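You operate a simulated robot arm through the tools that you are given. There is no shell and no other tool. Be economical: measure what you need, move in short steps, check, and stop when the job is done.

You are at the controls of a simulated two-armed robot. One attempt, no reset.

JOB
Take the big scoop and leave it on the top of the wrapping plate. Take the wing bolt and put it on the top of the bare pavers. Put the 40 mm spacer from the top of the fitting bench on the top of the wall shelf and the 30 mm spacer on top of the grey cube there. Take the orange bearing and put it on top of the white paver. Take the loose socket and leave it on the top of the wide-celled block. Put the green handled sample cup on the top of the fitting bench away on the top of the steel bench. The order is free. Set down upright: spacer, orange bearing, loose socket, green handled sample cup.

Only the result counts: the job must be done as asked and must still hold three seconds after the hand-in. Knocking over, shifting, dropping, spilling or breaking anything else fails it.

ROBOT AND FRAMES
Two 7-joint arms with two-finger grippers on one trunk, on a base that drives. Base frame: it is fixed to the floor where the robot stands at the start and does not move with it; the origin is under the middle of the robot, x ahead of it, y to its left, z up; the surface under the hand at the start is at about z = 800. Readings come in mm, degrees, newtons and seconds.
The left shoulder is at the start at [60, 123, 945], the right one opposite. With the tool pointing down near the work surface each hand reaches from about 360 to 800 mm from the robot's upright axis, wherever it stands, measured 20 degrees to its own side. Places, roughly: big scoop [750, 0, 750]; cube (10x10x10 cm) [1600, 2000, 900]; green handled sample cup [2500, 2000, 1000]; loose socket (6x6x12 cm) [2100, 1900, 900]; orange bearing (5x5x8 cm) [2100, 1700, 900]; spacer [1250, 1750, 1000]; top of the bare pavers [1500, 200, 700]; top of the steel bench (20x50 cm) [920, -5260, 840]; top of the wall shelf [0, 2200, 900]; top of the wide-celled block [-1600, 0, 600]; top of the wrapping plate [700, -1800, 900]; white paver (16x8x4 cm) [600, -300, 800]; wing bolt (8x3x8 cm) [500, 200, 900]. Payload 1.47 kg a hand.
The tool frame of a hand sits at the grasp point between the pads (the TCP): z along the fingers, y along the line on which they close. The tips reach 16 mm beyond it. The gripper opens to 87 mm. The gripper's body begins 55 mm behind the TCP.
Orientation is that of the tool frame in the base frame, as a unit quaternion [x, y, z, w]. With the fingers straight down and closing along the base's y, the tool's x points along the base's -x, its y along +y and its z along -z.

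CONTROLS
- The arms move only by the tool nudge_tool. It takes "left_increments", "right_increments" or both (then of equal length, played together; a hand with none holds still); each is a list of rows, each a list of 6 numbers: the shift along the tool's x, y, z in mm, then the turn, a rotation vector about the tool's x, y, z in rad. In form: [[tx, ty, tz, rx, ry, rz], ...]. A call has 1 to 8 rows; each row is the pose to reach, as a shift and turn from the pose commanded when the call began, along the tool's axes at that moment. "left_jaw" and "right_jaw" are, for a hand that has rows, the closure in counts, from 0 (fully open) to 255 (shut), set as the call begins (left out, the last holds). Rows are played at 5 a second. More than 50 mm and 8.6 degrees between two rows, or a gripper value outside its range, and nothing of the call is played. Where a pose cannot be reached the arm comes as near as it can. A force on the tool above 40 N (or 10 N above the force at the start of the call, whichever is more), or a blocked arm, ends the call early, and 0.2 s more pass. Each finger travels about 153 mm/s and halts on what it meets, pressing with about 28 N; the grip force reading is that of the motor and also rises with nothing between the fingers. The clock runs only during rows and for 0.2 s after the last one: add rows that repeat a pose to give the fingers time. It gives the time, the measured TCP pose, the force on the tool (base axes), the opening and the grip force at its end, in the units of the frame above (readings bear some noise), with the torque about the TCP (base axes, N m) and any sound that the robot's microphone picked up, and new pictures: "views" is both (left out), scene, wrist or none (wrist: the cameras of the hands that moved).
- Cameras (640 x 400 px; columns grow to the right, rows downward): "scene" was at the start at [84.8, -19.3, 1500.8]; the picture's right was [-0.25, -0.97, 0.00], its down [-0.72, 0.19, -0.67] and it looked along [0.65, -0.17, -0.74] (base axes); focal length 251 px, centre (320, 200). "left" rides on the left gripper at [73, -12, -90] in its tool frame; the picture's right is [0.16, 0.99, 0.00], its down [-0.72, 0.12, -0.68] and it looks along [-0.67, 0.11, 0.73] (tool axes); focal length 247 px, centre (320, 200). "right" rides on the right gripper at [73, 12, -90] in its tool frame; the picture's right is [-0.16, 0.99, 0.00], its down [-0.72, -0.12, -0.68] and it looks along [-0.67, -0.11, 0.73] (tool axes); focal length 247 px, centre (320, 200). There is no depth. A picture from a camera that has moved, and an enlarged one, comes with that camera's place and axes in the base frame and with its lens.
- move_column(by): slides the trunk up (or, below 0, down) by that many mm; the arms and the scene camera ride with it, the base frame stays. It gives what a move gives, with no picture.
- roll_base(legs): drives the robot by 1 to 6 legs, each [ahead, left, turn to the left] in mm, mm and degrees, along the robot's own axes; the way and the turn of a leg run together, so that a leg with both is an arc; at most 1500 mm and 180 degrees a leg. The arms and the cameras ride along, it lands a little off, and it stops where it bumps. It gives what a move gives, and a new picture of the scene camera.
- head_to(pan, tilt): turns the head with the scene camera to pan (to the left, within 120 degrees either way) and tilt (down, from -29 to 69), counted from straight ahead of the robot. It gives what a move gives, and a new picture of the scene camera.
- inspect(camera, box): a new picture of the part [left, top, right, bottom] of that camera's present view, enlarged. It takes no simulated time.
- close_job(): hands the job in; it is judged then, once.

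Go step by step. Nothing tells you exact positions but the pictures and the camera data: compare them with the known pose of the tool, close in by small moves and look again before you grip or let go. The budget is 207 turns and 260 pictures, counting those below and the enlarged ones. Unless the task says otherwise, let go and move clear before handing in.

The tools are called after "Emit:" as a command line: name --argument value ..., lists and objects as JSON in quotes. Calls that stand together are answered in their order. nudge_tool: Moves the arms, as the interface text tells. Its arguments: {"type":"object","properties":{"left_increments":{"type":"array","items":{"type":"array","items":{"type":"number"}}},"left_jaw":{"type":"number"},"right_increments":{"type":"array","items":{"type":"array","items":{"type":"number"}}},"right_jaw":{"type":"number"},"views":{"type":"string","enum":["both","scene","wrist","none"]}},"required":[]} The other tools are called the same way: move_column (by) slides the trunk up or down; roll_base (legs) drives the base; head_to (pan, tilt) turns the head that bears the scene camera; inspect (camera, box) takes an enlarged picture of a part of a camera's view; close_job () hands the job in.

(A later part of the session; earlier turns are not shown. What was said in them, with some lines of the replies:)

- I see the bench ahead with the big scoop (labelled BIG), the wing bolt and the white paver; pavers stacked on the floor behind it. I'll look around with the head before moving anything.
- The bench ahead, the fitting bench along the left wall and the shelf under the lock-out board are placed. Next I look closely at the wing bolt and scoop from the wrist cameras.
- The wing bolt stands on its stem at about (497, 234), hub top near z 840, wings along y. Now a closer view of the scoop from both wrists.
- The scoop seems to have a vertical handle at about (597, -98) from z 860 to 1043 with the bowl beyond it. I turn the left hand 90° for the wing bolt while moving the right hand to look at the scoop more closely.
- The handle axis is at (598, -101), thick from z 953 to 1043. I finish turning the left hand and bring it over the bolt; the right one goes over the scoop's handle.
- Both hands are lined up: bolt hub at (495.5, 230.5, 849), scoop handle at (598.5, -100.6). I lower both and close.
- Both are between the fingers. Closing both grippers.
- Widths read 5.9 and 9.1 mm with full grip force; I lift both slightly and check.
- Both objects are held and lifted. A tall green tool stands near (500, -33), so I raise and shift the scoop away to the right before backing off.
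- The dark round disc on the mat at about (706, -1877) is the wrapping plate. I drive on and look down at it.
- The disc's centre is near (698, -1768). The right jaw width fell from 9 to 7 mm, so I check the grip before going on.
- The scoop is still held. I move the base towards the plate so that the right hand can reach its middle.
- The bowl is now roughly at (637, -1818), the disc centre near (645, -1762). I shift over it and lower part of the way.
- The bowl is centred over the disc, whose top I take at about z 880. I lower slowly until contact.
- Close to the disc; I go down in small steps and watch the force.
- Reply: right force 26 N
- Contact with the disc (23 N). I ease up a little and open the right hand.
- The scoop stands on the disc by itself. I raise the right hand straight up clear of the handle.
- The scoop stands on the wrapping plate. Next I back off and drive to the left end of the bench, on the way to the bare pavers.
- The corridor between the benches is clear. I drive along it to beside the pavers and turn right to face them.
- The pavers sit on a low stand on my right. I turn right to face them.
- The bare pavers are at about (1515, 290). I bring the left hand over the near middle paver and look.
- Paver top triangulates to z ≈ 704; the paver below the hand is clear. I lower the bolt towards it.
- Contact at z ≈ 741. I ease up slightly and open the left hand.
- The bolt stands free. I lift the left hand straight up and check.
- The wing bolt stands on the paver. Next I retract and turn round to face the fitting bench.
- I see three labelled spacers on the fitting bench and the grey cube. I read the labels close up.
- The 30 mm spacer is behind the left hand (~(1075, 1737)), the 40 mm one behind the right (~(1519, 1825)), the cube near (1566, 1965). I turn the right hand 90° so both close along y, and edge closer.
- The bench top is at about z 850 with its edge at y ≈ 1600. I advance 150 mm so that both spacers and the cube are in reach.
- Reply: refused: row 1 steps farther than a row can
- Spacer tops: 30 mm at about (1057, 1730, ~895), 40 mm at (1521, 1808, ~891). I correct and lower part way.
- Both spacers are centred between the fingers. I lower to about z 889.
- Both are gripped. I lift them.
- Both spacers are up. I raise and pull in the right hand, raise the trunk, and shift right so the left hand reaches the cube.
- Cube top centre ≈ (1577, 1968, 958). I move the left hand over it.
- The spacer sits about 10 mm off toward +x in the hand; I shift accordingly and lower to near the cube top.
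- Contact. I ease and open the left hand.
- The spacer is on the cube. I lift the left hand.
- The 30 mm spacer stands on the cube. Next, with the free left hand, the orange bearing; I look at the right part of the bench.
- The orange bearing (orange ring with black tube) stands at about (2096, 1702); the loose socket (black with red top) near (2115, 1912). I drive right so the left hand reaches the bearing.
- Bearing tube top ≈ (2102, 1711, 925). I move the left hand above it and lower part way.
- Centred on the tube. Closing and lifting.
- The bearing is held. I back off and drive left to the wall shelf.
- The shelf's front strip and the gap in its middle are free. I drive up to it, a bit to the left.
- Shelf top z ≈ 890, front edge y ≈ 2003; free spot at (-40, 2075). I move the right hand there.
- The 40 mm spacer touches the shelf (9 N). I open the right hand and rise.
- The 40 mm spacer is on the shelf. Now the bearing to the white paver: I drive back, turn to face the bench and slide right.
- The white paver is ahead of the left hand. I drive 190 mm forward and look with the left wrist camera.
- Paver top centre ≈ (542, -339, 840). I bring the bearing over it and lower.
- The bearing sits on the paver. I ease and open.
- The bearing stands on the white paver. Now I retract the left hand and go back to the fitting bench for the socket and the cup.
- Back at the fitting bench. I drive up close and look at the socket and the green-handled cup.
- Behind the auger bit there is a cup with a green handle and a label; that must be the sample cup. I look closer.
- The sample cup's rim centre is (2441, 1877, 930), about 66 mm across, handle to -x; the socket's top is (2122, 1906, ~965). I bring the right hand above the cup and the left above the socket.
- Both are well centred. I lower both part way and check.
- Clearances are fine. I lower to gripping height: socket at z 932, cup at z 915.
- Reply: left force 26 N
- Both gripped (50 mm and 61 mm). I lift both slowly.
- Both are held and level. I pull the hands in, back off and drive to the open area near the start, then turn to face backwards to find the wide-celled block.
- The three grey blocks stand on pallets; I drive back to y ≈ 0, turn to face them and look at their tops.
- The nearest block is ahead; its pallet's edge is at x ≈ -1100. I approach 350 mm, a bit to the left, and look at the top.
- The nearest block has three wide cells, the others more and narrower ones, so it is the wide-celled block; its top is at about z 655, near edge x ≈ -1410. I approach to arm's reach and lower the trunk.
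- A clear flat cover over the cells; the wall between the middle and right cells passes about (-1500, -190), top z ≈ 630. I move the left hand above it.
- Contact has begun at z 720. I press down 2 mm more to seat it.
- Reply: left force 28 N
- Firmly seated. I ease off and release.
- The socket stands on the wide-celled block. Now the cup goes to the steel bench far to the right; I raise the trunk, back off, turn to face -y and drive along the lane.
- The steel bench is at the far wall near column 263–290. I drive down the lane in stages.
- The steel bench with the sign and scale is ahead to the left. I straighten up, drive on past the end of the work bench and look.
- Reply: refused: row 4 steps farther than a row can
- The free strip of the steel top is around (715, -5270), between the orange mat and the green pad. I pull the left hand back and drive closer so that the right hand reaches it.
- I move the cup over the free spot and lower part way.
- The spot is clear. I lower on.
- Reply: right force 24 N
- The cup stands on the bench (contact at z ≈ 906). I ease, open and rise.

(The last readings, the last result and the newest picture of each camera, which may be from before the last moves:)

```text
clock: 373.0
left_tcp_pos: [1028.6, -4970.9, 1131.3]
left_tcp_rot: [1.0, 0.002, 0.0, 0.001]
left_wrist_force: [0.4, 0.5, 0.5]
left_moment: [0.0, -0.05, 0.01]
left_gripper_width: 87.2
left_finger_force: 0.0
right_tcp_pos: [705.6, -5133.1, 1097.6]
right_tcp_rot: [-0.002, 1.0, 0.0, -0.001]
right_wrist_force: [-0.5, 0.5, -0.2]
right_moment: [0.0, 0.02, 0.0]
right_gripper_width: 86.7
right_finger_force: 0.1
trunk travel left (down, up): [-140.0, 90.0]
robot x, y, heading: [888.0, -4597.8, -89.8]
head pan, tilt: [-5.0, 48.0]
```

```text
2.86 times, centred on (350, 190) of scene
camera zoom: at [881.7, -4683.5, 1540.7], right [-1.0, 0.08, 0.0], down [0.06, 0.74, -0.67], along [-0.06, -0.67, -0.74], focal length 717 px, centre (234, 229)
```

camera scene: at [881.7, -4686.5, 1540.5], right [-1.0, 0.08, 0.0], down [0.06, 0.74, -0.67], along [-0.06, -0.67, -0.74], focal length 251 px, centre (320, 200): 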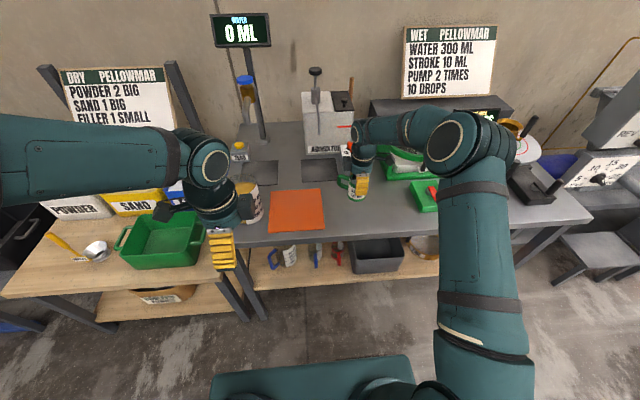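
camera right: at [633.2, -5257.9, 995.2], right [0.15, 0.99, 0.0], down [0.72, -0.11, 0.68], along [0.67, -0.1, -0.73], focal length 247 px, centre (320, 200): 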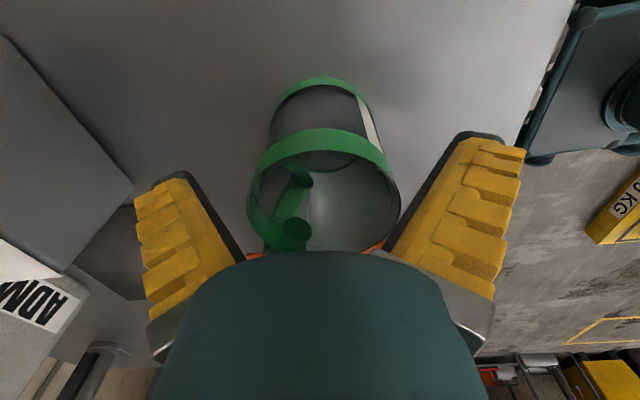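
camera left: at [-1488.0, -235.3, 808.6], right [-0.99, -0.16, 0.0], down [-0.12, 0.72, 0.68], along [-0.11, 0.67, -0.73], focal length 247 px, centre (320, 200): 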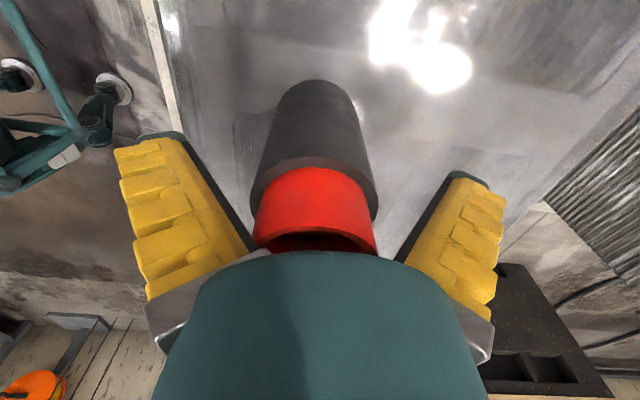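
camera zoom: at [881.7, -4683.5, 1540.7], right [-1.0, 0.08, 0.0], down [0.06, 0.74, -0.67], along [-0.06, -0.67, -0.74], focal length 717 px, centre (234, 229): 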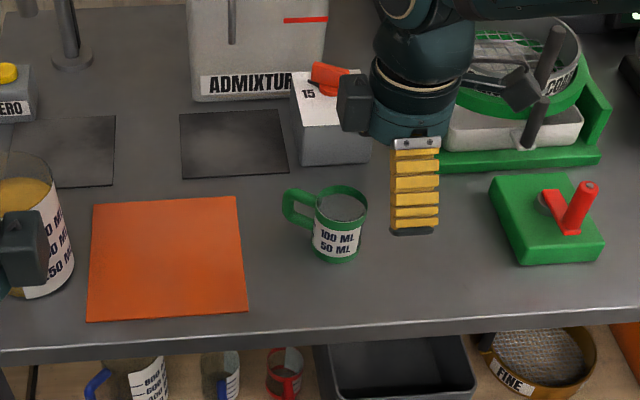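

The cup stands upright and clear on the steel bench, and every other item was seen standing where it belongs after release. I hand in.

Emit:
close_job

```text
The job is handed in.
```

I placed all seven items as asked, and in each case saw the item standing by itself after I let go. I handed the job in and have had no verdict back.

| Item | Now on |
|---|---|
| Big scoop | the wrapping plate |
| Wing bolt | one of the bare pavers, standing on its stem |
| 40 mm spacer | the wall shelf |
| 30 mm spacer | the grey cube on the fitting bench |
| Orange bearing | the white paver |
| Loose socket | the wide-celled block |
| Green handled sample cup | the steel bench |

I chose two targets by looks:
- **Block:** I took the nearest grey block as the wide-celled one because its three cells are wider than those of the block behind it. Its centre lies about 350 mm in y from the listed place.
- **Cup:** I took the labelled cup with the green handle beside the auger bit, not the small wooden box with a green stick.
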